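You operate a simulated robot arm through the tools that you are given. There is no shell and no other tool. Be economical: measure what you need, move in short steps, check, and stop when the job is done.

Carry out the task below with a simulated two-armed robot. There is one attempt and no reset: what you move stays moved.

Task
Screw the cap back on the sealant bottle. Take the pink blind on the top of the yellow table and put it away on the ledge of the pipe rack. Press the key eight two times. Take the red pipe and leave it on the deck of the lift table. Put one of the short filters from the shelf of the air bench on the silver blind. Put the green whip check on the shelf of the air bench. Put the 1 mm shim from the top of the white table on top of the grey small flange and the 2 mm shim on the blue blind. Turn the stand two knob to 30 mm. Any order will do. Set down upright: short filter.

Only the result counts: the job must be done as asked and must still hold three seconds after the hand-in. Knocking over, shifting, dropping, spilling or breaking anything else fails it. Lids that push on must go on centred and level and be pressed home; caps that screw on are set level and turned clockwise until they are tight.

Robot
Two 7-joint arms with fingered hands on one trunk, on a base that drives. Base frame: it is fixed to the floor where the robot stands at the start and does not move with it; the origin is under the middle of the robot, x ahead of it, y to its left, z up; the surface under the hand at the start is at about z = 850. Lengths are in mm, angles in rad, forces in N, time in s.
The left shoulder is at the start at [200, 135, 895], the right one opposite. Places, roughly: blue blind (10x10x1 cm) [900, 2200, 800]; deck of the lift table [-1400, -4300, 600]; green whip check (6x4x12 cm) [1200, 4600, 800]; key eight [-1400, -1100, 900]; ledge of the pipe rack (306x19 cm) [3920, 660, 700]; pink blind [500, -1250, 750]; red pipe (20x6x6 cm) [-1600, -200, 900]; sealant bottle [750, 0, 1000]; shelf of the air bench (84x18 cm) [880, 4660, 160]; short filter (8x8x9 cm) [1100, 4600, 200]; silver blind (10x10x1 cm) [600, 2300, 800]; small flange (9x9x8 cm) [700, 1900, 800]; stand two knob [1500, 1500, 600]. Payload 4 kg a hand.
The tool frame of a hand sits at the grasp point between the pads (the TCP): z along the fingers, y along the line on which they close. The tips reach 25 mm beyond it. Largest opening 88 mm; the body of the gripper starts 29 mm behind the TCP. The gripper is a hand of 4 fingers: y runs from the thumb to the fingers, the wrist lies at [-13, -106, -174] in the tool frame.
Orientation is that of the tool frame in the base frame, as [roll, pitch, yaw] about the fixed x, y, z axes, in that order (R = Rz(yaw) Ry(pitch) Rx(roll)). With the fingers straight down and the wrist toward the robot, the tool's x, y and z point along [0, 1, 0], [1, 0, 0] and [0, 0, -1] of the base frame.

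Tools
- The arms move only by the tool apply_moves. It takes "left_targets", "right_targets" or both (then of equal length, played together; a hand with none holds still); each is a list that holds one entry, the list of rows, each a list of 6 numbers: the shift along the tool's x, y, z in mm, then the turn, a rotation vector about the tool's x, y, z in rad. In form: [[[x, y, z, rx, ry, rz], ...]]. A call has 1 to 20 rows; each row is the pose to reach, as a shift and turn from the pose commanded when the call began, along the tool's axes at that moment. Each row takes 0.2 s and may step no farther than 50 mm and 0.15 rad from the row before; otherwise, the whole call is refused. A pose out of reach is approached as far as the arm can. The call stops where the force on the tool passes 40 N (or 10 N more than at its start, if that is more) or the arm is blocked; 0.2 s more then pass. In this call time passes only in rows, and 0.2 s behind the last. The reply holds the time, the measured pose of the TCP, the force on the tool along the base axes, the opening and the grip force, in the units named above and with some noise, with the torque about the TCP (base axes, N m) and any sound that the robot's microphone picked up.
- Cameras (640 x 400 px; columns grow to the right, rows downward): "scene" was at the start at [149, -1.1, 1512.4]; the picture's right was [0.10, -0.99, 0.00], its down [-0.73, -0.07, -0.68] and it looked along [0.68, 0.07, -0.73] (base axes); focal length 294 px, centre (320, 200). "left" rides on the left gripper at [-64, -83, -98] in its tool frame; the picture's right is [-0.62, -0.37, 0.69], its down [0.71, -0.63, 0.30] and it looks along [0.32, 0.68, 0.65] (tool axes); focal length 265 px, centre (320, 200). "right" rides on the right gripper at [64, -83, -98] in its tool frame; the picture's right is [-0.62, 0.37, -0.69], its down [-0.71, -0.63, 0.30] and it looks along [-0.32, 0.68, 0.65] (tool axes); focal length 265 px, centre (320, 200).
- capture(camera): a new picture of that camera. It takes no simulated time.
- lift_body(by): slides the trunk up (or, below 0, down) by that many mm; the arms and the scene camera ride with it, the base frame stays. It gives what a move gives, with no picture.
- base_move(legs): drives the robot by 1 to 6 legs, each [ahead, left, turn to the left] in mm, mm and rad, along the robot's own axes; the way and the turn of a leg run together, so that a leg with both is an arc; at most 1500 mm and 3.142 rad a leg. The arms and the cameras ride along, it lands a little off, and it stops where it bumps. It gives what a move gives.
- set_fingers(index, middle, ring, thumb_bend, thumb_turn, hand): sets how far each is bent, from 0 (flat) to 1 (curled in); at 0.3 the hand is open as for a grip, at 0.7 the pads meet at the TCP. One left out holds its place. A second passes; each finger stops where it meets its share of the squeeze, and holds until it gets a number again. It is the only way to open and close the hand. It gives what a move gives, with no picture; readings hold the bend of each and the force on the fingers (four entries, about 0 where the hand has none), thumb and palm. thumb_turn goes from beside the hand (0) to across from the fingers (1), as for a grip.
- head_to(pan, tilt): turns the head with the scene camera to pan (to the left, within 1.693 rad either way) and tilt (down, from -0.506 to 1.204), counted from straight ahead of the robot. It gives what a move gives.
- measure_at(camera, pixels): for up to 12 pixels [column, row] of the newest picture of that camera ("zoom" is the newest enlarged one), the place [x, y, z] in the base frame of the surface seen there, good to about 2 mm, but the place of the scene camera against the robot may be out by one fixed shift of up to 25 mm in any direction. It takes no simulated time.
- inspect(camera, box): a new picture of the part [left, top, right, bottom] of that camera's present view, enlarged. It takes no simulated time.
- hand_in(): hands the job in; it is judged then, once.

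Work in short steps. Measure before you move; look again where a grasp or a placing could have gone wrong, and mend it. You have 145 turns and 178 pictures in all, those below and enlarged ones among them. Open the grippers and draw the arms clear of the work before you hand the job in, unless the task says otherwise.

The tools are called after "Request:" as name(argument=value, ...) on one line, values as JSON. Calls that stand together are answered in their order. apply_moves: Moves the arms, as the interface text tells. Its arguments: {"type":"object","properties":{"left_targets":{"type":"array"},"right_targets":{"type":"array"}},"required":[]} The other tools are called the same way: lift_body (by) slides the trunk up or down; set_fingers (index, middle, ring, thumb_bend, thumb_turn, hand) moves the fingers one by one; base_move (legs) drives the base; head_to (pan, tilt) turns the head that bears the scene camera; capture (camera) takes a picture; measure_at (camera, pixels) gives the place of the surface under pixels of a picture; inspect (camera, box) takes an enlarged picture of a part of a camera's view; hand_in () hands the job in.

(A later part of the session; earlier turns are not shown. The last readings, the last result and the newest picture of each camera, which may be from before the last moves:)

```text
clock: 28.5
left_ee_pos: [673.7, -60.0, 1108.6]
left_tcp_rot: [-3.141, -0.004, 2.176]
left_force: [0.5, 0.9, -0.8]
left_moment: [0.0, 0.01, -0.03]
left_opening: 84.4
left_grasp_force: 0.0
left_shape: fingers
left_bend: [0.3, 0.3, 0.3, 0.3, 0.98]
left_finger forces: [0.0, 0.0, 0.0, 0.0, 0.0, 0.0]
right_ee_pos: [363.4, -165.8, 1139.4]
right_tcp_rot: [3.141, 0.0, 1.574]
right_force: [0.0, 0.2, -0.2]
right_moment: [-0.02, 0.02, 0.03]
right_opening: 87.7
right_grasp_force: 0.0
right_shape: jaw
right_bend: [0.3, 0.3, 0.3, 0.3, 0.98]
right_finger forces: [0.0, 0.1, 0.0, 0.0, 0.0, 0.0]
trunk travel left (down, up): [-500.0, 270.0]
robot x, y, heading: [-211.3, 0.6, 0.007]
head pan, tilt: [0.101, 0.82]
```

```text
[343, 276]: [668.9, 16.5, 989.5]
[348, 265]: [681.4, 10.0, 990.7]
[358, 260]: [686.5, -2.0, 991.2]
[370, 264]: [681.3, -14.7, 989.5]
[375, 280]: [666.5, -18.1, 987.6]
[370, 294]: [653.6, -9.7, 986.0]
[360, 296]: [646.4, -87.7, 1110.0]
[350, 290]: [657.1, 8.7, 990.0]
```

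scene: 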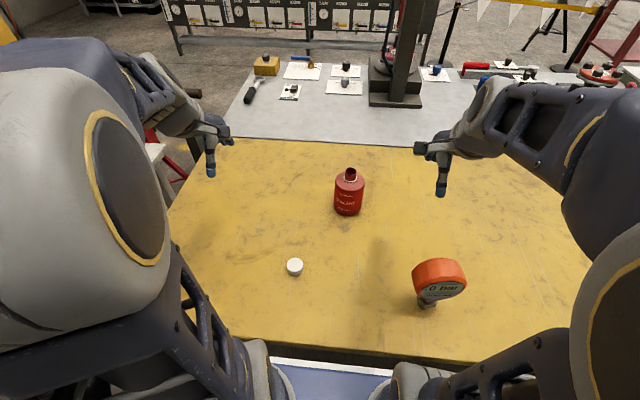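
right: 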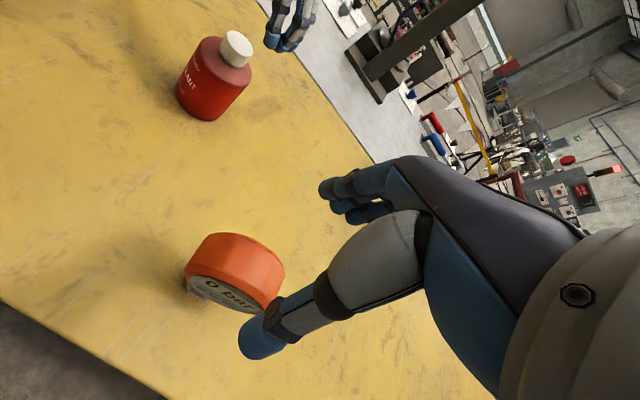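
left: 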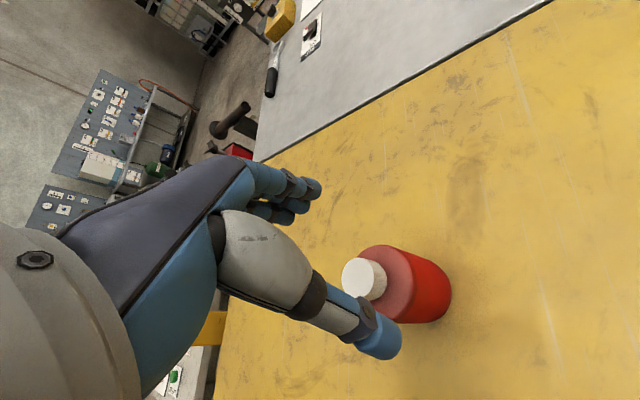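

Cap centre (668.7,−0.7). I move over it and down.

Request:
apply_moves(left_targets=[[[25, 17.5, 0, 0, 0, 0], [51.3, 35.5, 0, 0, 0, 0], [51.3, 35.5, 40, 0, 0, 0], [51.3, 35.5, 80, 0, 0, 0], [51.3, 35.5, 112, 0, 0, 0], [51.3, 35.5, 112, 0, 0, 0]]])

Request:
inspect(camera="left", box=[240, 160, 440, 340])

```text
clock: 29.9
left_ee_pos: [719.2, -12.7, 1006.5]
left_tcp_rot: [-3.14, -0.001, 2.176]
left_force: [0.1, 0.3, 0.3]
left_moment: [-0.02, -0.02, -0.01]
left_opening: 84.5
left_grasp_force: 0.1
left_shape: fingers
left_bend: [0.3, 0.3, 0.3, 0.3, 0.98]
left_finger forces: [0.0, 0.1, 0.0, 0.0, 0.0, 0.1]
left hand out of reach, approached as far as the arm can: row 1, 2, 3, 4, 5, 6
right_ee_pos: [362.7, -165.9, 1138.0]
right_tcp_rot: [-3.141, 0.001, 1.574]
right_force: [0.4, 0.7, 0.1]
right_moment: [0.0, -0.01, -0.01]
right_opening: 87.8
right_grasp_force: 0.1
right_shape: jaw
right_bend: [0.3, 0.3, 0.3, 0.3, 0.98]
right_finger forces: [0.0, 0.1, 0.1, 0.0, 0.0, 0.0]
trunk travel left (down, up): [-500.0, 270.0]
robot x, y, heading: [-211.9, 0.0, 0.004]
head pan, tilt: [0.101, 0.82]
```

```text
2.22 times, centred on (340, 250) of left
```

zoom: 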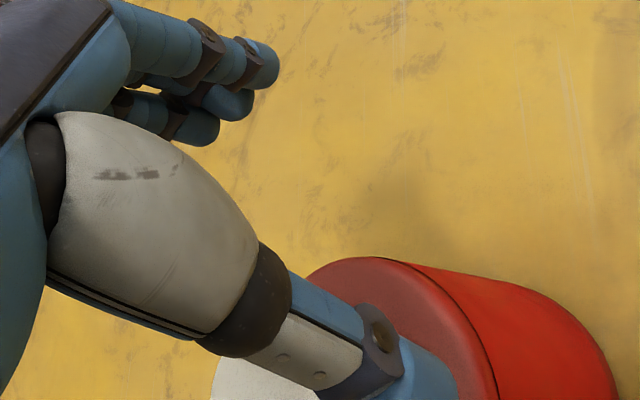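

The arm is in an awkward wrist configuration. I raise the hand and turn it back to its neutral yaw 1.57 to recover.

Request:
apply_moves(left_targets=[[[0, 0, -45, 0, 0, 0], [0, 0, -90, 0, 0, 0], [0, 0, -130, 0, 0, 0], [0, 0, -130, 0, 0, 0.15], [0, 0, -130, 0, 0, 0.3], [0, 0, -130, 0, 0, 0.45], [0, 0, -130, 0, 0, 0.6], [0, 0, -130, 0, 0, 0.6]]])

Request:
capture(camera="scene")

```text
clock: 31.7
left_ee_pos: [710.1, -12.7, 1131.9]
left_tcp_rot: [-3.139, 0.0, 1.575]
left_force: [-0.1, 0.2, -0.2]
left_moment: [0.0, -0.01, 0.03]
left_opening: 84.7
left_grasp_force: 0.1
left_shape: fingers
left_bend: [0.3, 0.3, 0.3, 0.3, 0.98]
left_finger forces: [0.0, 0.0, 0.1, 0.0, 0.0, 0.0]
left hand out of reach, approached as far as the arm can: row 1, 2, 3, 4, 5, 6, 7, 8
right_ee_pos: [363.1, -165.2, 1138.2]
right_tcp_rot: [-3.141, 0.0, 1.575]
right_force: [-0.6, 0.1, -0.7]
right_moment: [0.0, -0.04, 0.0]
right_opening: 87.7
right_grasp_force: 0.0
right_shape: jaw
right_bend: [0.3, 0.3, 0.3, 0.3, 0.98]
right_finger forces: [0.0, 0.0, 0.1, 0.0, 0.0, 0.0]
trunk travel left (down, up): [-500.0, 270.0]
robot x, y, heading: [-207.9, -0.6, 0.007]
head pan, tilt: [0.101, 0.82]
```

```text
150 pictures are left
```

scene: 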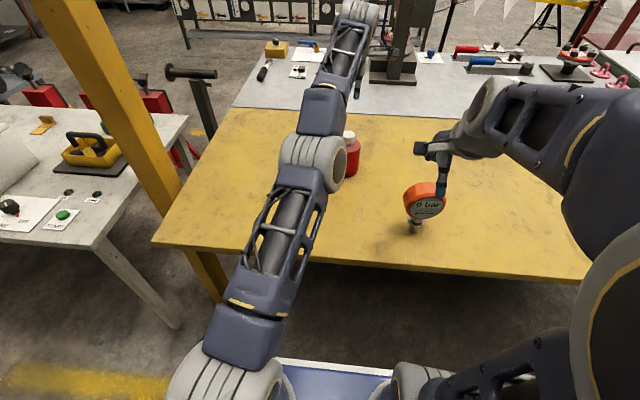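

The arm is stretched straight because the hand is high above the shoulder. I raise the trunk 200 mm, so the shoulder is nearer the wrist height, then bring the hand back down and nearer.

Request:
lift_body(by=200)

Request:
apply_moves(left_targets=[[[0, -40, 45, 0, 0, 0], [0, -80, 90, 0, 0, 0], [10, -120, 130, 0, 0, 0], [20, -120, 170, 0, 0, 0], [20, -120, 200, 0, 0, 0]]])

```text
clock: 33.8
left_ee_pos: [710.3, -10.8, 1330.9]
left_tcp_rot: [-3.14, 0.001, 1.575]
left_force: [-0.1, -0.1, -0.1]
left_moment: [-0.01, 0.03, -0.01]
left_opening: 84.7
left_grasp_force: 0.1
left_shape: fingers
left_bend: [0.3, 0.3, 0.3, 0.3, 0.98]
left_finger forces: [0.0, 0.0, 0.0, 0.0, 0.1, 0.0]
right_ee_pos: [362.7, -166.8, 1338.9]
right_tcp_rot: [-3.141, 0.001, 1.573]
right_force: [0.4, -1.3, -0.1]
right_moment: [0.03, 0.03, 0.02]
right_opening: 87.7
right_grasp_force: 0.0
right_shape: jaw
right_bend: [0.3, 0.3, 0.3, 0.3, 0.98]
right_finger forces: [0.1, 0.1, 0.0, 0.0, 0.0, 0.0]
trunk travel left (down, up): [-700.0, 70.0]
robot x, y, heading: [-212.8, -1.4, 0.008]
head pan, tilt: [0.101, 0.82]
```

```text
refused: row 1 steps farther than a row can; nothing moved
```

I redo the move in smaller steps.

Request:
apply_moves(left_targets=[[[0, -30, 30, 0, 0, 0], [0, -60, 60, 0, 0, 0], [0, -90, 90, 0, 0, 0], [0, -110, 125, 0, 0, 0], [0, -110, 160, 0, 0, 0], [0, -110, 200, 0, 0, 0]]])

Request:
capture(camera="left")

```text
clock: 35.2
left_ee_pos: [747.8, -48.2, 1152.1]
left_tcp_rot: [-3.138, -0.001, 1.574]
left_force: [-0.6, -0.1, 0.1]
left_moment: [0.0, 0.04, -0.04]
left_opening: 84.4
left_grasp_force: 0.0
left_shape: fingers
left_bend: [0.3, 0.3, 0.3, 0.3, 0.98]
left_finger forces: [0.0, 0.1, 0.0, 0.0, 0.0, 0.0]
left hand out of reach, approached as far as the arm can: row 1, 2, 3, 4, 5, 6
right_ee_pos: [362.6, -165.4, 1339.0]
right_tcp_rot: [3.141, 0.001, 1.573]
right_force: [-1.2, 0.2, -0.1]
right_moment: [-0.01, 0.01, -0.01]
right_opening: 87.6
right_grasp_force: 0.0
right_shape: jaw
right_bend: [0.3, 0.3, 0.3, 0.3, 0.98]
right_finger forces: [0.0, 0.0, 0.0, 0.0, 0.1, 0.0]
trunk travel left (down, up): [-700.0, 70.0]
robot x, y, heading: [-214.6, -3.9, 0.002]
head pan, tilt: [0.101, 0.82]
```

```text
149 pictures are left
```

left: 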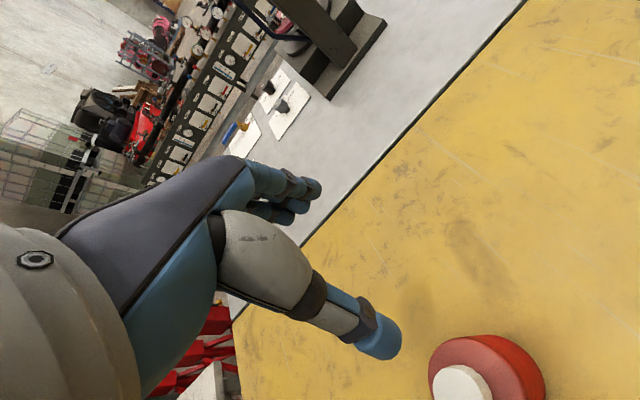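

The arm keeps stretched. I look at its shape from the scene camera.

Request:
capture(camera="scene")

Request:
head_to(pan=0.4, tilt=0.5)

Request:
capture(camera="scene")

```text
148 pictures are left
```

scene: 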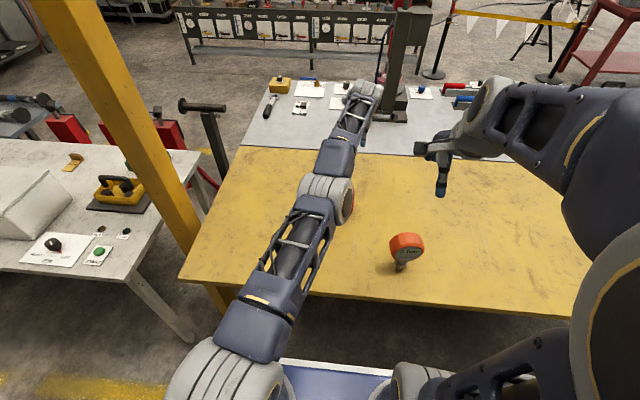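

```text
clock: 36.0
left_ee_pos: [747.9, -48.3, 1153.0]
left_tcp_rot: [-3.138, 0.0, 1.574]
left_force: [0.5, 0.4, 1.0]
left_moment: [0.01, 0.02, 0.02]
left_opening: 84.3
left_grasp_force: 0.1
left_shape: fingers
left_bend: [0.3, 0.3, 0.3, 0.3, 0.98]
left_finger forces: [0.0, 0.0, 0.0, 0.0, 0.1, 0.1]
right_ee_pos: [363.5, -166.7, 1338.7]
right_tcp_rot: [3.141, 0.0, 1.575]
right_force: [0.6, 0.4, -0.1]
right_moment: [0.02, -0.01, -0.04]
right_opening: 87.8
right_grasp_force: 0.0
right_shape: jaw
right_bend: [0.3, 0.3, 0.3, 0.3, 0.98]
right_finger forces: [0.0, 0.1, 0.0, 0.0, 0.0, 0.0]
trunk travel left (down, up): [-700.0, 70.0]
robot x, y, heading: [-208.6, 1.7, 0.002]
head pan, tilt: [0.4, 0.499]
```

```text
147 pictures are left
```

scene: 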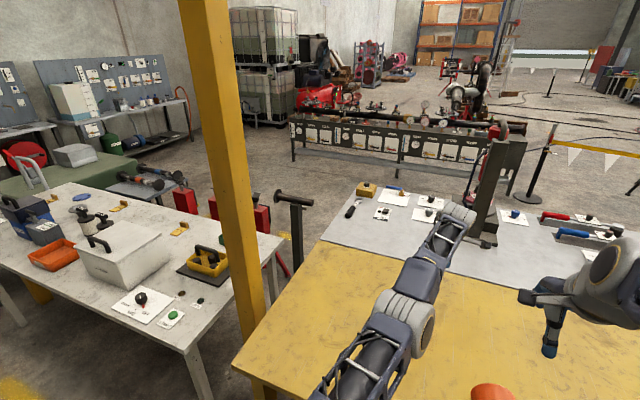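

The left arm is fully straight. I send the hand toward its start posture relative to the robot (left, back and up) so the elbow bends again.

Request:
apply_moves(left_targets=[[[40, 0, -20, 0, 0, 0], [80, 0, -40, 0, 0, 0], [120, 0, -60, 0, 0, 0], [160, -20, -80, 0, 0, 0], [190, -50, -100, 0, 0, 0], [220, -80, -120, 0, 0, 0], [250, -110, -140, 0, 0, 0], [265, -140, -160, 0, 0, 0], [265, -180, -180, 0, 0, 0], [265, -220, -200, 0, 0, 0]]])

Request:
capture(camera="scene")

```text
clock: 38.2
left_ee_pos: [659.7, 230.4, 1435.7]
left_tcp_rot: [-3.138, 0.0, 1.574]
left_force: [-0.3, 0.1, -0.3]
left_moment: [0.01, 0.02, -0.02]
left_opening: 84.4
left_grasp_force: 0.0
left_shape: fingers
left_bend: [0.3, 0.3, 0.3, 0.3, 0.98]
left_finger forces: [0.1, 0.1, 0.1, 0.0, 0.0, 0.0]
left hand out of reach, approached as far as the arm can: row 1, 2, 3, 4, 5, 6, 7, 8, 9, 10
right_ee_pos: [362.6, -166.4, 1337.6]
right_tcp_rot: [-3.141, 0.001, 1.574]
right_force: [-0.5, 0.5, -0.4]
right_moment: [0.01, 0.05, 0.0]
right_opening: 87.6
right_grasp_force: 0.0
right_shape: jaw
right_bend: [0.3, 0.3, 0.3, 0.3, 0.98]
right_finger forces: [0.0, 0.0, 0.1, 0.0, 0.1, 0.0]
trunk travel left (down, up): [-700.0, 70.0]
robot x, y, heading: [-212.8, 3.1, 0.004]
head pan, tilt: [0.4, 0.499]
```

```text
146 pictures are left
```

scene: 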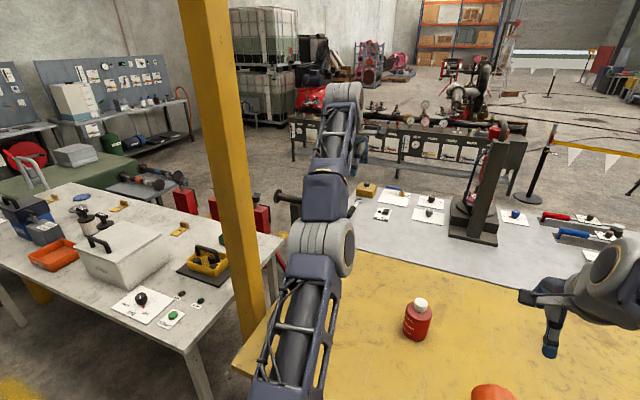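

Still straight; perhaps the elbow is caught past its straight position. I stretch outward first and then retract, to let it pass over.

Request:
apply_moves(left_targets=[[[0, 36, -33, 0, 0, 0], [0, 72, -66, 0, 0, 0], [0, 108, -99, 0, 0, 0], [0, 144, -132, 0, 0, 0], [0, 180, -165, 0, 0, 0], [0, 144, -140, 0, 0, 0], [0, 100, -120, 0, 0, 0], [0, 60, -100, 0, 0, 0], [0, 20, -80, 0, 0, 0], [0, -20, -60, 0, 0, 0], [0, -60, -40, 0, 0, 0], [0, -100, -20, 0, 0, 0]]])

Request:
capture(camera="scene")

```text
clock: 40.8
left_ee_pos: [563.7, 237.3, 1451.3]
left_tcp_rot: [-3.139, 0.001, 1.575]
left_force: [0.7, -0.3, 0.2]
left_moment: [0.02, 0.0, 0.01]
left_opening: 84.6
left_grasp_force: 0.0
left_shape: fingers
left_bend: [0.3, 0.3, 0.3, 0.3, 0.98]
left_finger forces: [0.0, 0.0, 0.1, 0.1, 0.0, 0.1]
left hand out of reach, approached as far as the arm can: row 1, 2, 3, 4, 5, 6, 7, 8, 9, 10
right_ee_pos: [363.4, -165.6, 1338.7]
right_tcp_rot: [-3.141, -0.001, 1.575]
right_force: [0.0, -0.1, -0.3]
right_moment: [-0.01, 0.03, -0.03]
right_opening: 87.8
right_grasp_force: 0.2
right_shape: jaw
right_bend: [0.3, 0.3, 0.3, 0.3, 0.98]
right_finger forces: [0.1, 0.0, 0.0, 0.0, 0.1, 0.1]
trunk travel left (down, up): [-700.0, 70.0]
robot x, y, heading: [-214.3, 0.2, 0.003]
head pan, tilt: [0.4, 0.499]
```

```text
145 pictures are left
```

scene: 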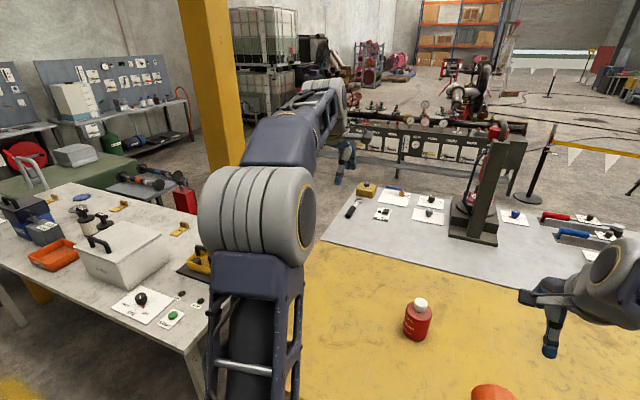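

The elbow bends again and the hand obeys. I bring it down toward the bottle at yaw 1.57.

Request:
apply_moves(left_targets=[[[-15, -10, 45, 0, 0, 0], [-30, -20, 90, 0, 0, 0], [-50, -20, 133, 0, 0, 0], [-75, -10, 175, 0, 0, 0], [-100, 0, 215, 0, 0, 0], [-125, 10, 255, 0, 0, 0], [-150, 20, 290, 0, 0, 0], [-177, 36, 321, 0, 0, 0]]])

Request:
capture(camera="left")

Request:
capture(camera="scene")

```text
clock: 42.6
left_ee_pos: [593.5, 59.4, 1128.0]
left_tcp_rot: [-3.14, -0.001, 1.576]
left_force: [0.0, 0.1, -0.7]
left_moment: [-0.02, -0.02, 0.02]
left_opening: 84.6
left_grasp_force: 0.0
left_shape: fingers
left_bend: [0.3, 0.3, 0.3, 0.3, 0.98]
left_finger forces: [0.0, 0.0, 0.0, 0.0, 0.0, 0.0]
right_ee_pos: [362.2, -165.8, 1339.8]
right_tcp_rot: [3.142, 0.0, 1.575]
right_force: [0.0, -0.1, 0.8]
right_moment: [0.02, 0.0, -0.02]
right_opening: 87.8
right_grasp_force: 0.0
right_shape: jaw
right_bend: [0.3, 0.3, 0.3, 0.3, 0.98]
right_finger forces: [0.0, 0.0, 0.0, 0.0, 0.0, 0.1]
trunk travel left (down, up): [-700.0, 70.0]
robot x, y, heading: [-212.1, -2.0, 0.004]
head pan, tilt: [0.4, 0.499]
```

```text
144 pictures are left
```

left: 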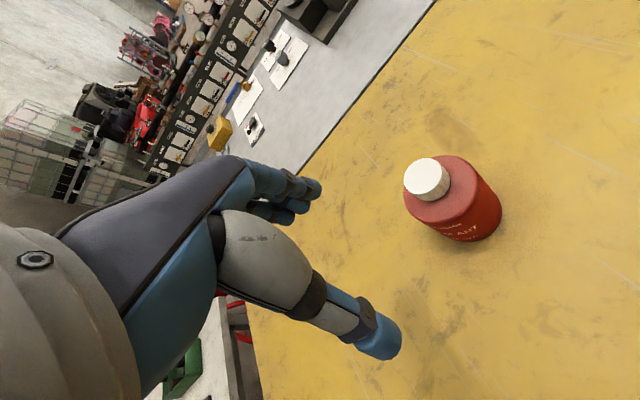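

```text
143 pictures are left
```

scene: 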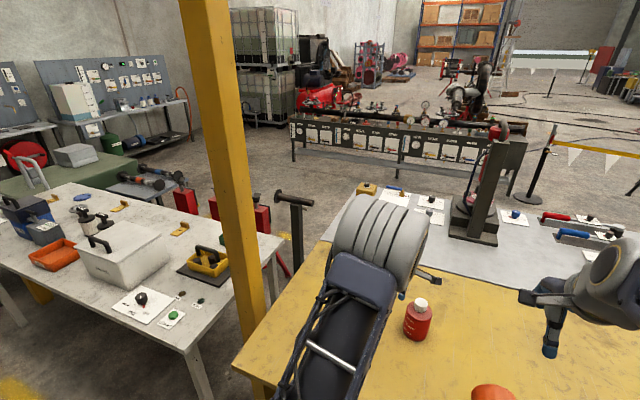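

The left arm is in a good elbow-up posture. I move over the cap, pre-turn −0.45 rad, and descend.

Request:
apply_moves(left_targets=[[[-19, 26, 0, 0, 0, -0.15], [-38, 53, 0, 0, 0, -0.3], [-58.4, 79.5, 0, 0, 0, -0.45], [-58.4, 79.5, 45, 0, 0, -0.45], [-58.4, 79.5, 85, 0, 0, -0.45], [-58.4, 79.5, 85, 0, 0, -0.45]]])

Request:
inspect(camera="left", box=[240, 160, 440, 340])

Request:
measure_at(camera="zoom", pixels=[[320, 200], [290, 220], [350, 230], [320, 170], [350, 180], [300, 190]])

```text
clock: 44.0
left_ee_pos: [675.7, 3.2, 1046.0]
left_tcp_rot: [-3.139, 0.0, 2.024]
left_force: [-1.0, 0.1, 0.0]
left_moment: [0.03, -0.03, 0.0]
left_opening: 84.8
left_grasp_force: 0.0
left_shape: fingers
left_bend: [0.3, 0.3, 0.3, 0.3, 0.98]
left_finger forces: [0.0, 0.1, 0.1, 0.0, 0.1, 0.0]
right_ee_pos: [362.5, -165.9, 1339.1]
right_tcp_rot: [-3.14, -0.001, 1.575]
right_force: [-0.7, 0.7, -0.5]
right_moment: [0.03, 0.01, 0.02]
right_opening: 87.4
right_grasp_force: 0.0
right_shape: jaw
right_bend: [0.3, 0.3, 0.3, 0.3, 0.98]
right_finger forces: [0.0, 0.0, 0.0, 0.1, 0.0, 0.0]
trunk travel left (down, up): [-700.0, 70.0]
robot x, y, heading: [-207.2, -2.8, 0.003]
head pan, tilt: [0.4, 0.499]
```

```text
2.22 times, centred on (340, 250) of left
```

zoom: 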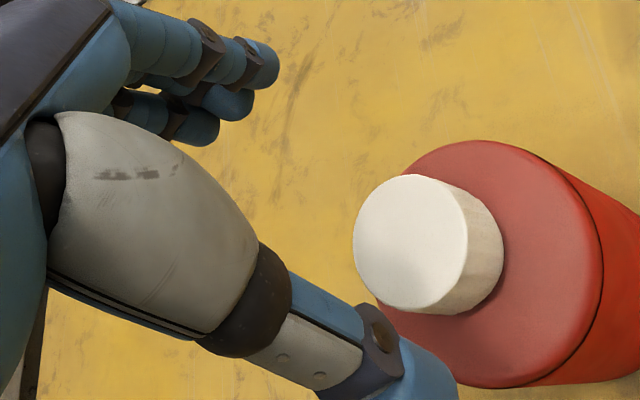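

```text
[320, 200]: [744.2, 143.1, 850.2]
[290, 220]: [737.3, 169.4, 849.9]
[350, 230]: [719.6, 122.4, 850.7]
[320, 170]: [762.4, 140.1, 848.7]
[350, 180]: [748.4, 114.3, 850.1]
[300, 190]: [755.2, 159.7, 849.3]
```

Aligned within 3 mm. I descend 51 mm and close the fingers.

Request:
apply_moves(left_targets=[[[0, -2, 30, 0, 0, 0], [0, -2, 51, 0, 0, 0]]])

Request:
set_fingers(hand="left", index=0.7, middle=0.7, ring=0.7, thumb_bend=0.7)

Request:
inspect(camera="left", box=[240, 160, 440, 340])

```text
clock: 44.6
left_ee_pos: [674.1, 0.5, 996.1]
left_tcp_rot: [-3.138, 0.001, 2.024]
left_force: [0.6, 0.0, 0.4]
left_moment: [-0.02, -0.01, -0.01]
left_opening: 84.5
left_grasp_force: 0.1
left_shape: fingers
left_bend: [0.3, 0.3, 0.3, 0.3, 0.98]
left_finger forces: [0.0, 0.0, 0.1, 0.0, 0.0, 0.0]
right_ee_pos: [363.3, -164.9, 1338.0]
right_tcp_rot: [-3.141, 0.0, 1.574]
right_force: [-0.4, -0.5, -0.3]
right_moment: [-0.01, 0.02, -0.01]
right_opening: 87.8
right_grasp_force: 0.1
right_shape: jaw
right_bend: [0.3, 0.3, 0.3, 0.3, 0.98]
right_finger forces: [0.0, 0.0, 0.0, 0.0, 0.0, 0.1]
trunk travel left (down, up): [-700.0, 70.0]
robot x, y, heading: [-213.8, 3.2, 0.001]
head pan, tilt: [0.4, 0.499]
```

```text
clock: 45.6
left_ee_pos: [675.2, 0.5, 994.5]
left_tcp_rot: [-3.138, -0.003, 2.023]
left_force: [0.1, -0.2, -0.6]
left_moment: [0.12, -0.12, -0.02]
left_opening: 30.0
left_grasp_force: 13.1
left_shape: fingers
left_bend: [0.58, 0.61, 0.7, 0.55, 0.96]
left_finger forces: [6.7, 6.7, 0.0, 0.0, 13.1, 0.1]
right_ee_pos: [362.5, -165.9, 1338.9]
right_tcp_rot: [3.141, -0.001, 1.575]
right_force: [-0.4, 0.2, 0.2]
right_moment: [0.0, -0.01, 0.0]
right_opening: 87.6
right_grasp_force: 0.0
right_shape: jaw
right_bend: [0.3, 0.3, 0.3, 0.3, 0.98]
right_finger forces: [0.0, 0.0, 0.0, 0.1, 0.0, 0.0]
trunk travel left (down, up): [-700.0, 70.0]
robot x, y, heading: [-212.3, -2.2, 0.003]
head pan, tilt: [0.4, 0.499]
```

```text
2.22 times, centred on (340, 250) of left
```

zoom: 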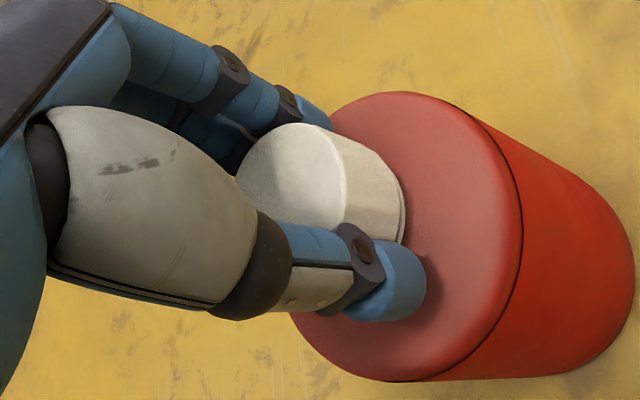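

Good grip at 13 N. I turn clockwise 1.35 rad about the cap axis, pressing slightly.

Request:
apply_moves(left_targets=[[[-0.8, 0.2, 0.3, 0, 0, 0.15], [-1.7, 0.3, 0.5, 0, 0, 0.3], [-2.5, 0.2, 0.6, 0, 0, 0.45], [-3.35, 0, 0.7, 0, 0, 0.6], [-4.1, -0.3, 0.8, 0, 0, 0.75], [-4.9, -0.7, 0.9, 0, 0, 0.9], [-5.5, -1.2, 1, 0, 0, 1.05], [-6.1, -1.9, 1.1, 0, 0, 1.2], [-6.6, -2.6, 1.2, 0, 0, 1.35]]])

Request:
inspect(camera="left", box=[240, 160, 440, 340])

```text
clock: 47.6
left_ee_pos: [676.3, -7.3, 994.1]
left_tcp_rot: [-3.14, 0.001, 0.671]
left_force: [2.2, 1.1, 1.5]
left_moment: [-0.02, -0.15, 0.02]
left_opening: 29.2
left_grasp_force: 13.6
left_shape: fingers
left_bend: [0.59, 0.62, 0.7, 0.56, 0.95]
left_finger forces: [6.3, 7.3, 0.1, 0.1, 13.6, 0.0]
right_ee_pos: [362.7, -166.7, 1338.9]
right_tcp_rot: [-3.141, 0.001, 1.575]
right_force: [0.3, 0.5, 0.3]
right_moment: [-0.04, -0.02, 0.02]
right_opening: 87.5
right_grasp_force: 0.0
right_shape: jaw
right_bend: [0.3, 0.3, 0.3, 0.3, 0.98]
right_finger forces: [0.1, 0.0, 0.1, 0.0, 0.0, 0.0]
trunk travel left (down, up): [-700.0, 70.0]
robot x, y, heading: [-209.2, 2.1, 0.004]
head pan, tilt: [0.4, 0.499]
```

```text
2.22 times, centred on (340, 250) of left
```

zoom: 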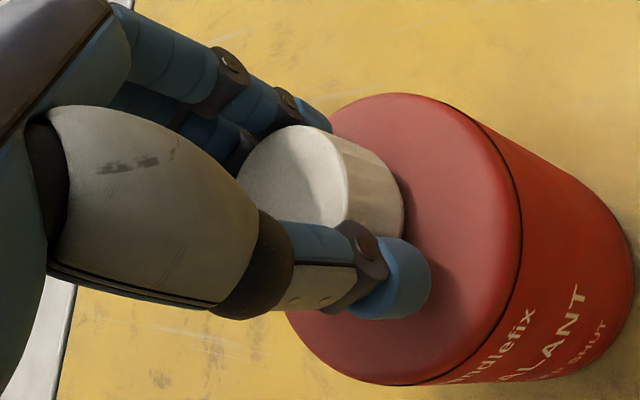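

No resisting torque yet. I turn 0.45 more, then re-grip.

Request:
apply_moves(left_targets=[[[-0.8, 0.2, 0.2, 0, 0, 0.15], [-1.7, 0.3, 0.3, 0, 0, 0.3], [-2.5, 0.2, 0.4, 0, 0, 0.45]]])

Request:
set_fingers(hand="left", index=0.3, middle=0.3, ring=0.3, thumb_bend=0.3)

Request:
apply_moves(left_targets=[[[0, 0, -25, 0, 0, 0], [0, 0, -50, 0, 0, 0]]])

Request:
inspect(camera="left", box=[240, 160, 440, 340])

```text
clock: 48.4
left_ee_pos: [674.7, -10.1, 993.7]
left_tcp_rot: [-3.141, 0.002, 0.224]
left_force: [0.7, -0.6, -0.2]
left_moment: [-0.11, -0.12, 0.06]
left_opening: 29.1
left_grasp_force: 13.8
left_shape: fingers
left_bend: [0.59, 0.62, 0.7, 0.56, 0.95]
left_finger forces: [6.7, 7.3, 0.1, 0.1, 13.3, 0.0]
right_ee_pos: [362.4, -165.8, 1339.2]
right_tcp_rot: [3.141, 0.0, 1.575]
right_force: [-0.5, -0.2, 0.1]
right_moment: [0.02, -0.01, 0.0]
right_opening: 87.6
right_grasp_force: 0.1
right_shape: jaw
right_bend: [0.3, 0.3, 0.3, 0.3, 0.98]
right_finger forces: [0.1, 0.0, 0.1, 0.0, 0.1, 0.0]
trunk travel left (down, up): [-700.0, 70.0]
robot x, y, heading: [-210.8, 1.4, 0.002]
head pan, tilt: [0.4, 0.499]
```

```text
clock: 49.4
left_ee_pos: [674.8, -8.5, 994.6]
left_tcp_rot: [-3.141, 0.003, 0.226]
left_force: [-0.4, 0.0, -0.7]
left_moment: [0.04, -0.02, -0.01]
left_opening: 84.6
left_grasp_force: 0.1
left_shape: fingers
left_bend: [0.3, 0.3, 0.3, 0.3, 0.97]
left_finger forces: [0.0, 0.0, 0.0, 0.0, 0.0, 0.0]
right_ee_pos: [363.2, -165.7, 1338.3]
right_tcp_rot: [3.14, -0.001, 1.575]
right_force: [-0.3, -0.6, 0.1]
right_moment: [0.03, 0.02, 0.03]
right_opening: 87.4
right_grasp_force: 0.0
right_shape: jaw
right_bend: [0.3, 0.3, 0.3, 0.3, 0.98]
right_finger forces: [0.1, 0.1, 0.0, 0.0, 0.0, 0.0]
trunk travel left (down, up): [-700.0, 70.0]
robot x, y, heading: [-207.8, -0.5, 0.004]
head pan, tilt: [0.4, 0.499]
```

```text
clock: 50.0
left_ee_pos: [676.7, -9.2, 1044.9]
left_tcp_rot: [-3.14, 0.001, 0.225]
left_force: [0.2, 0.8, -0.5]
left_moment: [0.0, 0.02, -0.02]
left_opening: 84.7
left_grasp_force: 0.1
left_shape: fingers
left_bend: [0.3, 0.3, 0.3, 0.3, 0.97]
left_finger forces: [0.0, 0.0, 0.1, 0.0, 0.0, 0.1]
right_ee_pos: [364.5, -164.6, 1338.4]
right_tcp_rot: [3.141, -0.001, 1.574]
right_force: [0.2, 1.2, -0.4]
right_moment: [-0.01, -0.01, 0.01]
right_opening: 87.8
right_grasp_force: 0.0
right_shape: jaw
right_bend: [0.3, 0.3, 0.3, 0.3, 0.98]
right_finger forces: [0.1, 0.1, 0.1, 0.0, 0.1, 0.0]
trunk travel left (down, up): [-700.0, 70.0]
robot x, y, heading: [-211.3, -1.1, 0.005]
head pan, tilt: [0.4, 0.499]
```

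```text
2.22 times, centred on (340, 250) of left
```

zoom: 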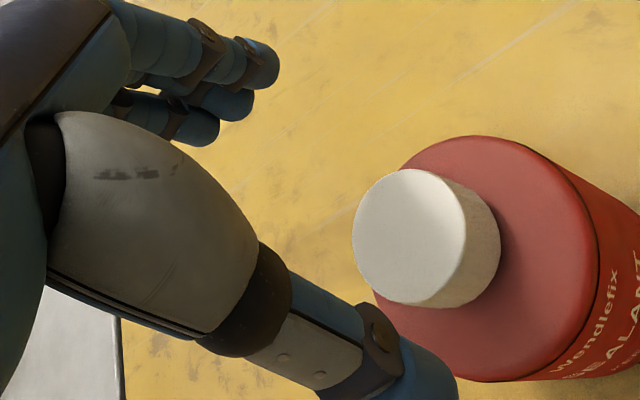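

Cap is level. I take another bite: swing back 1.8 rad, descend, grip, turn 1.8 rad clockwise.

Request:
apply_moves(left_targets=[[[0.3, -0.7, 0, 0, 0, -0.15], [0.5, -1.4, 0, 0, 0, -0.3], [0.8, -2.1, 0, 0, 0, -0.45], [1, -2.8, 0, 0, 0, -0.6], [1.3, -3.5, 0, 0, 0, -0.75], [1.6, -4.1, 0, 0, 0, -0.9], [1.9, -4.8, 0, 0, 0, -1.05], [2.1, -5.5, 0, 0, 0, -1.2], [2.4, -6.2, 0, 0, 0, -1.35], [2.6, -6.9, 0, 0, 0, -1.5], [2.9, -7.6, 0, 0, 0, -1.65], [3.2, -8.3, 0, 0, 0, -1.8], [3.2, -8.3, 25, 0, 0, -1.8], [3.2, -8.3, 50, 0, 0, -1.8]]])

Request:
set_fingers(hand="left", index=0.7, middle=0.7, ring=0.7, thumb_bend=0.7)

Request:
inspect(camera="scene", box=[360, 260, 480, 350])

Request:
apply_moves(left_targets=[[[-0.8, 0.2, 0.3, 0, 0, 0.15], [-1.7, 0.3, 0.5, 0, 0, 0.3], [-2.5, 0.2, 0.6, 0, 0, 0.45], [-3.35, 0, 0.7, 0, 0, 0.6], [-4.1, -0.3, 0.8, 0, 0, 0.75], [-4.9, -0.7, 0.9, 0, 0, 0.9], [-5.5, -1.2, 1, 0, 0, 1.05], [-6.1, -1.9, 1.1, 0, 0, 1.2], [-6.6, -2.6, 1.2, 0, 0, 1.35], [-7, -3.3, 1.2, 0, 0, 1.5], [-7.2, -4.1, 1.2, 0, 0, 1.65], [-7.3, -5, 1.2, 0, 0, 1.8]]])

Request:
inspect(camera="scene", box=[360, 260, 480, 350])

```text
clock: 53.0
left_ee_pos: [673.4, -2.2, 992.9]
left_tcp_rot: [-3.141, -0.002, 2.026]
left_force: [0.9, 0.2, 0.2]
left_moment: [-0.01, -0.03, -0.03]
left_opening: 84.4
left_grasp_force: 0.1
left_shape: fingers
left_bend: [0.3, 0.3, 0.3, 0.3, 0.97]
left_finger forces: [0.1, 0.0, 0.0, 0.0, 0.0, 0.0]
right_ee_pos: [362.9, -164.9, 1338.6]
right_tcp_rot: [3.141, 0.001, 1.573]
right_force: [-0.3, -0.3, 0.7]
right_moment: [0.01, -0.01, -0.03]
right_opening: 87.6
right_grasp_force: 0.0
right_shape: jaw
right_bend: [0.3, 0.3, 0.3, 0.3, 0.98]
right_finger forces: [0.1, 0.1, 0.0, 0.0, 0.1, 0.0]
trunk travel left (down, up): [-700.0, 70.0]
robot x, y, heading: [-210.8, -1.1, 0.007]
head pan, tilt: [0.4, 0.499]
```

```text
clock: 54.0
left_ee_pos: [674.8, -2.9, 992.8]
left_tcp_rot: [-3.14, -0.002, 2.025]
left_force: [-0.3, 1.8, -0.2]
left_moment: [0.16, -0.1, -0.01]
left_opening: 30.6
left_grasp_force: 12.9
left_shape: fingers
left_bend: [0.57, 0.61, 0.7, 0.56, 0.96]
left_finger forces: [7.2, 6.7, 0.0, 0.0, 13.1, 0.0]
right_ee_pos: [363.4, -165.0, 1338.1]
right_tcp_rot: [3.141, 0.0, 1.574]
right_force: [-0.3, -0.6, 0.4]
right_moment: [0.01, -0.01, 0.01]
right_opening: 87.7
right_grasp_force: 0.1
right_shape: jaw
right_bend: [0.3, 0.3, 0.3, 0.3, 0.98]
right_finger forces: [0.1, 0.0, 0.0, 0.0, 0.0, 0.0]
trunk travel left (down, up): [-700.0, 70.0]
robot x, y, heading: [-210.9, 0.1, 0.008]
head pan, tilt: [0.4, 0.499]
```

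```text
4.44 times, centred on (420, 305) of scene
```

zoom: 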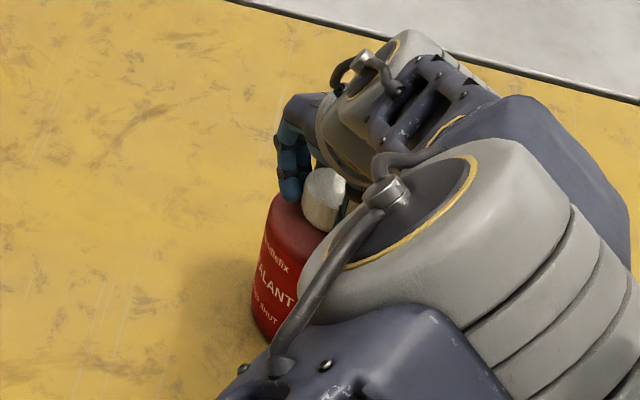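

```text
clock: 56.6
left_ee_pos: [673.6, -8.1, 991.2]
left_tcp_rot: [-3.141, 0.002, 0.222]
left_force: [1.7, -0.1, 0.3]
left_moment: [-0.09, -0.12, 0.02]
left_opening: 30.3
left_grasp_force: 14.2
left_shape: fingers
left_bend: [0.57, 0.62, 0.7, 0.56, 0.95]
left_finger forces: [7.9, 7.1, 0.0, 0.0, 13.3, 0.1]
right_ee_pos: [363.3, -165.1, 1338.7]
right_tcp_rot: [-3.141, 0.0, 1.574]
right_force: [0.1, 0.6, -0.4]
right_moment: [-0.01, 0.01, 0.0]
right_opening: 87.7
right_grasp_force: 0.0
right_shape: jaw
right_bend: [0.3, 0.3, 0.3, 0.3, 0.98]
right_finger forces: [0.0, 0.0, 0.0, 0.0, 0.0, 0.1]
trunk travel left (down, up): [-700.0, 70.0]
robot x, y, heading: [-211.8, -2.8, 0.004]
head pan, tilt: [0.4, 0.499]
```

```text
4.44 times, centred on (420, 305) of scene
```

zoom: 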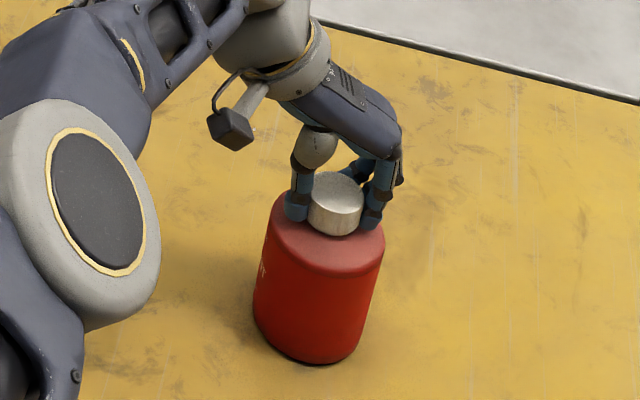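

The label moved left: the bottle turned along with the cap, as I pressed too little. I re-grip and this time press with about 15 N while turning, as in the first bite that worked.

Request:
set_fingers(hand="left", index=0.3, middle=0.3, ring=0.3, thumb_bend=0.3)

Request:
apply_moves(left_targets=[[[0, 0, -25, 0, 0, 0], [0, 0, -50, 0, 0, 0], [0.5, -1.4, -50, 0, 0, -0.15], [0.8, -2.1, -50, 0, 0, -0.3], [1, -2.8, -50, 0, 0, -0.45], [1.3, -3.5, -50, 0, 0, -0.6], [1.6, -4.1, -50, 0, 0, -0.75], [1.9, -4.8, -50, 0, 0, -0.9], [2.1, -5.5, -50, 0, 0, -1.05], [2.4, -6.2, -50, 0, 0, -1.2], [2.6, -6.9, -50, 0, 0, -1.35], [2.9, -7.6, -50, 0, 0, -1.5], [3, -8, -50, 0, 0, -1.65], [3.2, -8.3, -50, 0, 0, -1.8], [3.2, -8.3, -25, 0, 0, -1.8], [3.2, -8.3, 1, 0, 0, -1.8]]])

Request:
set_fingers(hand="left", index=0.75, middle=0.75, ring=0.7, thumb_bend=0.75)

Request:
inspect(camera="scene", box=[360, 260, 480, 350])

Request:
apply_moves(left_targets=[[[0, 0, 1.5, 0, 0, 0], [0, 0, 2.5, 0, 0, 0], [-0.8, 0.2, 3, 0, 0, 0.15], [-1.7, 0.3, 3, 0, 0, 0.3], [-2.5, 0.2, 3, 0, 0, 0.45], [-3.35, 0, 3, 0, 0, 0.6]]])

Request:
inspect(camera="scene", box=[360, 260, 480, 350])

```text
clock: 57.6
left_ee_pos: [675.3, -8.9, 991.3]
left_tcp_rot: [-3.14, 0.002, 0.226]
left_force: [0.1, 0.0, 0.8]
left_moment: [-0.02, 0.0, -0.03]
left_opening: 84.5
left_grasp_force: 0.0
left_shape: fingers
left_bend: [0.3, 0.3, 0.3, 0.3, 0.97]
left_finger forces: [0.0, 0.1, 0.0, 0.0, 0.0, 0.0]
right_ee_pos: [363.3, -166.1, 1338.1]
right_tcp_rot: [-3.142, -0.001, 1.576]
right_force: [-0.3, 0.4, 0.3]
right_moment: [0.0, -0.04, -0.02]
right_opening: 87.5
right_grasp_force: 0.1
right_shape: jaw
right_bend: [0.3, 0.3, 0.3, 0.3, 0.98]
right_finger forces: [0.0, 0.0, 0.0, 0.0, 0.0, 0.0]
trunk travel left (down, up): [-700.0, 70.0]
robot x, y, heading: [-209.9, -4.6, 0.006]
head pan, tilt: [0.4, 0.499]
```

```text
clock: 61.0
left_ee_pos: [675.8, -0.2, 990.3]
left_tcp_rot: [-3.14, -0.002, 2.024]
left_force: [-0.8, -0.5, 1.4]
left_moment: [0.0, -0.03, 0.01]
left_opening: 84.3
left_grasp_force: 0.0
left_shape: fingers
left_bend: [0.3, 0.3, 0.3, 0.3, 0.97]
left_finger forces: [0.0, 0.1, 0.0, 0.0, 0.0, 0.0]
right_ee_pos: [363.8, -166.0, 1337.8]
right_tcp_rot: [3.141, -0.001, 1.574]
right_force: [0.2, -0.3, 0.4]
right_moment: [0.01, 0.02, 0.01]
right_opening: 87.5
right_grasp_force: 0.1
right_shape: jaw
right_bend: [0.3, 0.3, 0.3, 0.3, 0.98]
right_finger forces: [0.0, 0.0, 0.0, 0.0, 0.0, 0.1]
trunk travel left (down, up): [-700.0, 70.0]
robot x, y, heading: [-208.3, 2.1, 0.003]
head pan, tilt: [0.4, 0.499]
```

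```text
clock: 62.0
left_ee_pos: [674.8, -0.2, 992.5]
left_tcp_rot: [-3.141, -0.003, 2.025]
left_force: [1.0, -0.3, -2.5]
left_moment: [0.07, -0.11, -0.02]
left_opening: 31.1
left_grasp_force: 14.6
left_shape: fingers
left_bend: [0.57, 0.64, 0.7, 0.55, 0.95]
left_finger forces: [8.1, 6.3, 0.0, 0.0, 14.6, 0.1]
right_ee_pos: [363.5, -165.7, 1339.6]
right_tcp_rot: [-3.141, -0.001, 1.572]
right_force: [0.5, 0.3, -0.1]
right_moment: [0.03, 0.02, 0.07]
right_opening: 87.4
right_grasp_force: 0.1
right_shape: jaw
right_bend: [0.3, 0.3, 0.3, 0.3, 0.98]
right_finger forces: [0.0, 0.0, 0.0, 0.0, 0.0, 0.1]
trunk travel left (down, up): [-700.0, 70.0]
robot x, y, heading: [-210.8, 0.0, 0.004]
head pan, tilt: [0.4, 0.499]
```

```text
4.44 times, centred on (420, 305) of scene
```

zoom: 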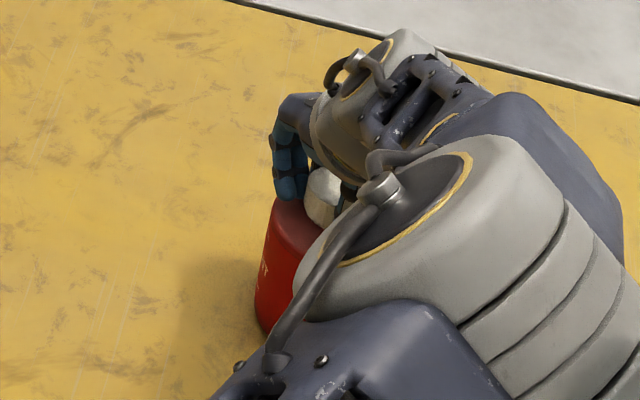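

```text
clock: 63.4
left_ee_pos: [676.8, -4.0, 988.9]
left_tcp_rot: [-3.139, -0.004, 1.422]
left_force: [2.2, 1.0, 3.2]
left_moment: [0.05, -0.1, 0.05]
left_opening: 31.1
left_grasp_force: 14.6
left_shape: fingers
left_bend: [0.57, 0.65, 0.7, 0.56, 0.94]
left_finger forces: [8.1, 7.7, 0.1, 0.0, 13.7, 0.0]
right_ee_pos: [362.7, -165.4, 1338.5]
right_tcp_rot: [-3.141, 0.0, 1.575]
right_force: [0.3, 0.3, 0.2]
right_moment: [0.04, 0.0, -0.06]
right_opening: 87.6
right_grasp_force: 0.0
right_shape: jaw
right_bend: [0.3, 0.3, 0.3, 0.3, 0.98]
right_finger forces: [0.0, 0.0, 0.0, 0.1, 0.0, 0.0]
trunk travel left (down, up): [-700.0, 70.0]
robot x, y, heading: [-209.9, 4.0, -0.001]
head pan, tilt: [0.4, 0.499]
```

```text
4.44 times, centred on (420, 305) of scene
```

zoom: 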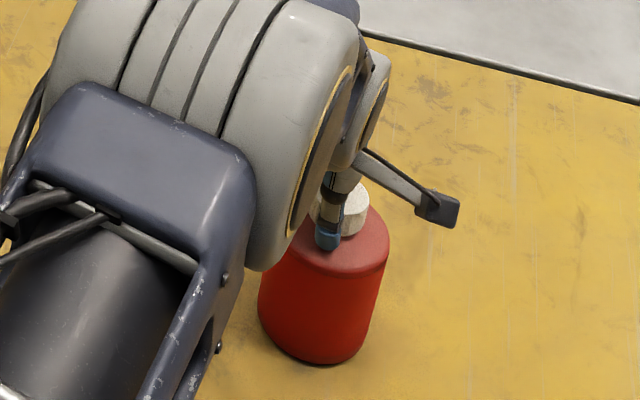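

Between bites two and three the bottle began turning along, suggesting the cap reached its stop. I test by pressing harder and turning on, watching the torque.

Request:
apply_moves(left_targets=[[[0, 0, 1.5, 0, 0, 0], [0, 0, 3, 0, 0, 0], [-0.8, 0.2, 4, 0, 0, 0.15], [-1.7, 0.3, 4, 0, 0, 0.3]]])

Request:
apply_moves(left_targets=[[[-0.8, 0.2, 1, 0, 0, 0.15], [-1.7, 0.3, 1, 0, 0, 0.3]]])

Request:
inspect(camera="left", box=[240, 160, 440, 340])

```text
clock: 64.4
left_ee_pos: [677.0, -6.8, 984.7]
left_tcp_rot: [3.14, -0.001, 1.122]
left_force: [4.3, 0.8, 14.2]
left_moment: [-0.07, -0.11, 0.17]
left_opening: 29.8
left_grasp_force: 15.9
left_shape: fingers
left_bend: [0.57, 0.66, 0.7, 0.58, 0.92]
left_finger forces: [11.3, 8.1, 0.0, 0.0, 12.5, 0.0]
right_ee_pos: [362.3, -166.4, 1338.5]
right_tcp_rot: [-3.141, 0.0, 1.572]
right_force: [0.5, 0.1, 0.2]
right_moment: [0.01, 0.0, 0.01]
right_opening: 87.8
right_grasp_force: 0.1
right_shape: jaw
right_bend: [0.3, 0.3, 0.3, 0.3, 0.98]
right_finger forces: [0.1, 0.0, 0.0, 0.0, 0.1, 0.1]
trunk travel left (down, up): [-700.0, 70.0]
robot x, y, heading: [-209.5, 2.0, 0.003]
head pan, tilt: [0.4, 0.499]
```

```text
clock: 65.0
left_ee_pos: [675.4, -8.1, 984.7]
left_tcp_rot: [3.141, 0.001, 0.825]
left_force: [3.1, 0.2, 17.4]
left_moment: [-0.23, -0.23, 0.31]
left_opening: 29.9
left_grasp_force: 20.0
left_shape: fingers
left_bend: [0.57, 0.72, 0.7, 0.58, 0.9]
left_finger forces: [20.1, 6.4, 0.0, 0.0, 13.5, 0.0]
right_ee_pos: [362.1, -166.1, 1338.1]
right_tcp_rot: [3.141, 0.0, 1.574]
right_force: [0.3, 0.1, -0.1]
right_moment: [0.04, -0.01, 0.01]
right_opening: 87.4
right_grasp_force: 0.2
right_shape: jaw
right_bend: [0.3, 0.3, 0.3, 0.3, 0.98]
right_finger forces: [0.0, 0.1, 0.1, 0.1, 0.0, 0.1]
trunk travel left (down, up): [-700.0, 70.0]
robot x, y, heading: [-208.9, -2.4, 0.002]
head pan, tilt: [0.4, 0.499]
```

```text
2.22 times, centred on (340, 250) of left
```

zoom: 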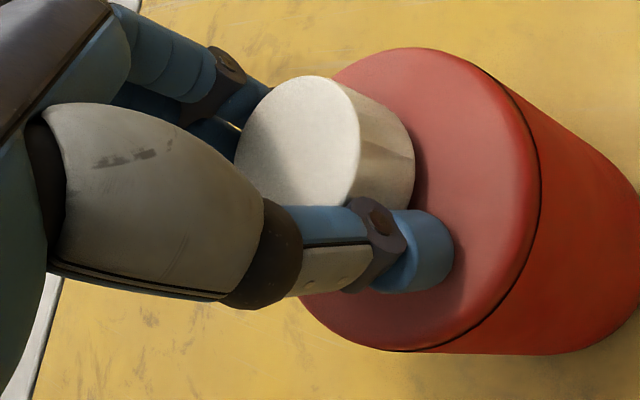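

The torque climbs to 0.31 N m, so the cap is resisting. I give it another 0.3 rad and watch.

Request:
apply_moves(left_targets=[[[-0.8, 0.2, 0.5, 0, 0, 0.15], [-1.7, 0.3, 0.5, 0, 0, 0.3]]])

Request:
set_fingers(hand="left", index=0.3, middle=0.3, ring=0.3, thumb_bend=0.3)

Request:
apply_moves(left_targets=[[[0, 0, -30, 0, 0, 0], [0, 0, -60, 0, 0, 0], [0, 0, -110, 0, 0, 0]]])

Request:
inspect(camera="left", box=[240, 160, 480, 340])

```text
clock: 65.6
left_ee_pos: [675.4, -9.0, 983.8]
left_tcp_rot: [3.139, 0.001, 0.526]
left_force: [4.6, -0.1, 20.3]
left_moment: [-0.4, -0.22, 0.33]
left_opening: 29.9
left_grasp_force: 21.3
left_shape: fingers
left_bend: [0.57, 0.72, 0.7, 0.58, 0.9]
left_finger forces: [24.2, 5.9, 0.0, 0.1, 13.0, 0.0]
right_ee_pos: [362.6, -165.3, 1339.1]
right_tcp_rot: [3.141, 0.0, 1.575]
right_force: [0.5, 0.1, 0.1]
right_moment: [-0.01, 0.02, 0.0]
right_opening: 87.7
right_grasp_force: 0.1
right_shape: jaw
right_bend: [0.3, 0.3, 0.3, 0.3, 0.98]
right_finger forces: [0.0, 0.1, 0.0, 0.0, 0.1, 0.0]
trunk travel left (down, up): [-700.0, 70.0]
robot x, y, heading: [-214.7, -3.8, 0.004]
head pan, tilt: [0.4, 0.499]
```

```text
clock: 66.6
left_ee_pos: [674.6, -10.0, 982.1]
left_tcp_rot: [-3.137, 0.003, 0.525]
left_force: [-0.1, 1.6, -0.4]
left_moment: [0.0, 0.02, 0.02]
left_opening: 84.6
left_grasp_force: 0.0
left_shape: fingers
left_bend: [0.3, 0.3, 0.3, 0.3, 0.97]
left_finger forces: [0.0, 0.1, 0.0, 0.1, 0.0, 0.0]
right_ee_pos: [363.0, -166.1, 1339.3]
right_tcp_rot: [3.141, 0.001, 1.573]
right_force: [0.3, -0.3, -0.8]
right_moment: [0.0, 0.03, 0.01]
right_opening: 87.6
right_grasp_force: 0.0
right_shape: jaw
right_bend: [0.3, 0.3, 0.3, 0.3, 0.98]
right_finger forces: [0.1, 0.1, 0.1, 0.1, 0.0, 0.0]
trunk travel left (down, up): [-700.0, 70.0]
robot x, y, heading: [-208.9, -1.3, 0.004]
head pan, tilt: [0.4, 0.499]
```

```text
clock: 67.4
left_ee_pos: [674.1, -6.6, 1093.6]
left_tcp_rot: [-3.139, 0.003, 0.526]
left_force: [-0.5, -0.4, 0.0]
left_moment: [-0.02, 0.02, 0.0]
left_opening: 84.9
left_grasp_force: 0.1
left_shape: fingers
left_bend: [0.3, 0.3, 0.3, 0.3, 0.97]
left_finger forces: [0.1, 0.0, 0.0, 0.1, 0.0, 0.0]
right_ee_pos: [363.0, -165.5, 1338.3]
right_tcp_rot: [-3.141, 0.002, 1.573]
right_force: [-0.1, -0.1, 0.2]
right_moment: [-0.02, 0.03, -0.01]
right_opening: 87.7
right_grasp_force: 0.0
right_shape: jaw
right_bend: [0.3, 0.3, 0.3, 0.3, 0.98]
right_finger forces: [0.0, 0.1, 0.0, 0.0, 0.0, 0.0]
trunk travel left (down, up): [-700.0, 70.0]
robot x, y, heading: [-207.4, -1.4, 0.0]
head pan, tilt: [0.4, 0.499]
```

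```text
2.22 times, centred on (360, 250) of left
```

zoom: 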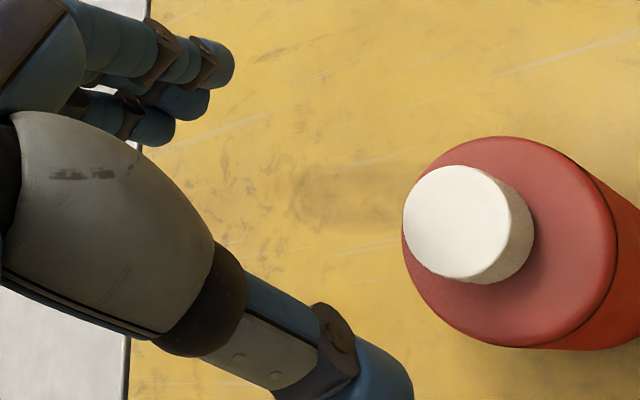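

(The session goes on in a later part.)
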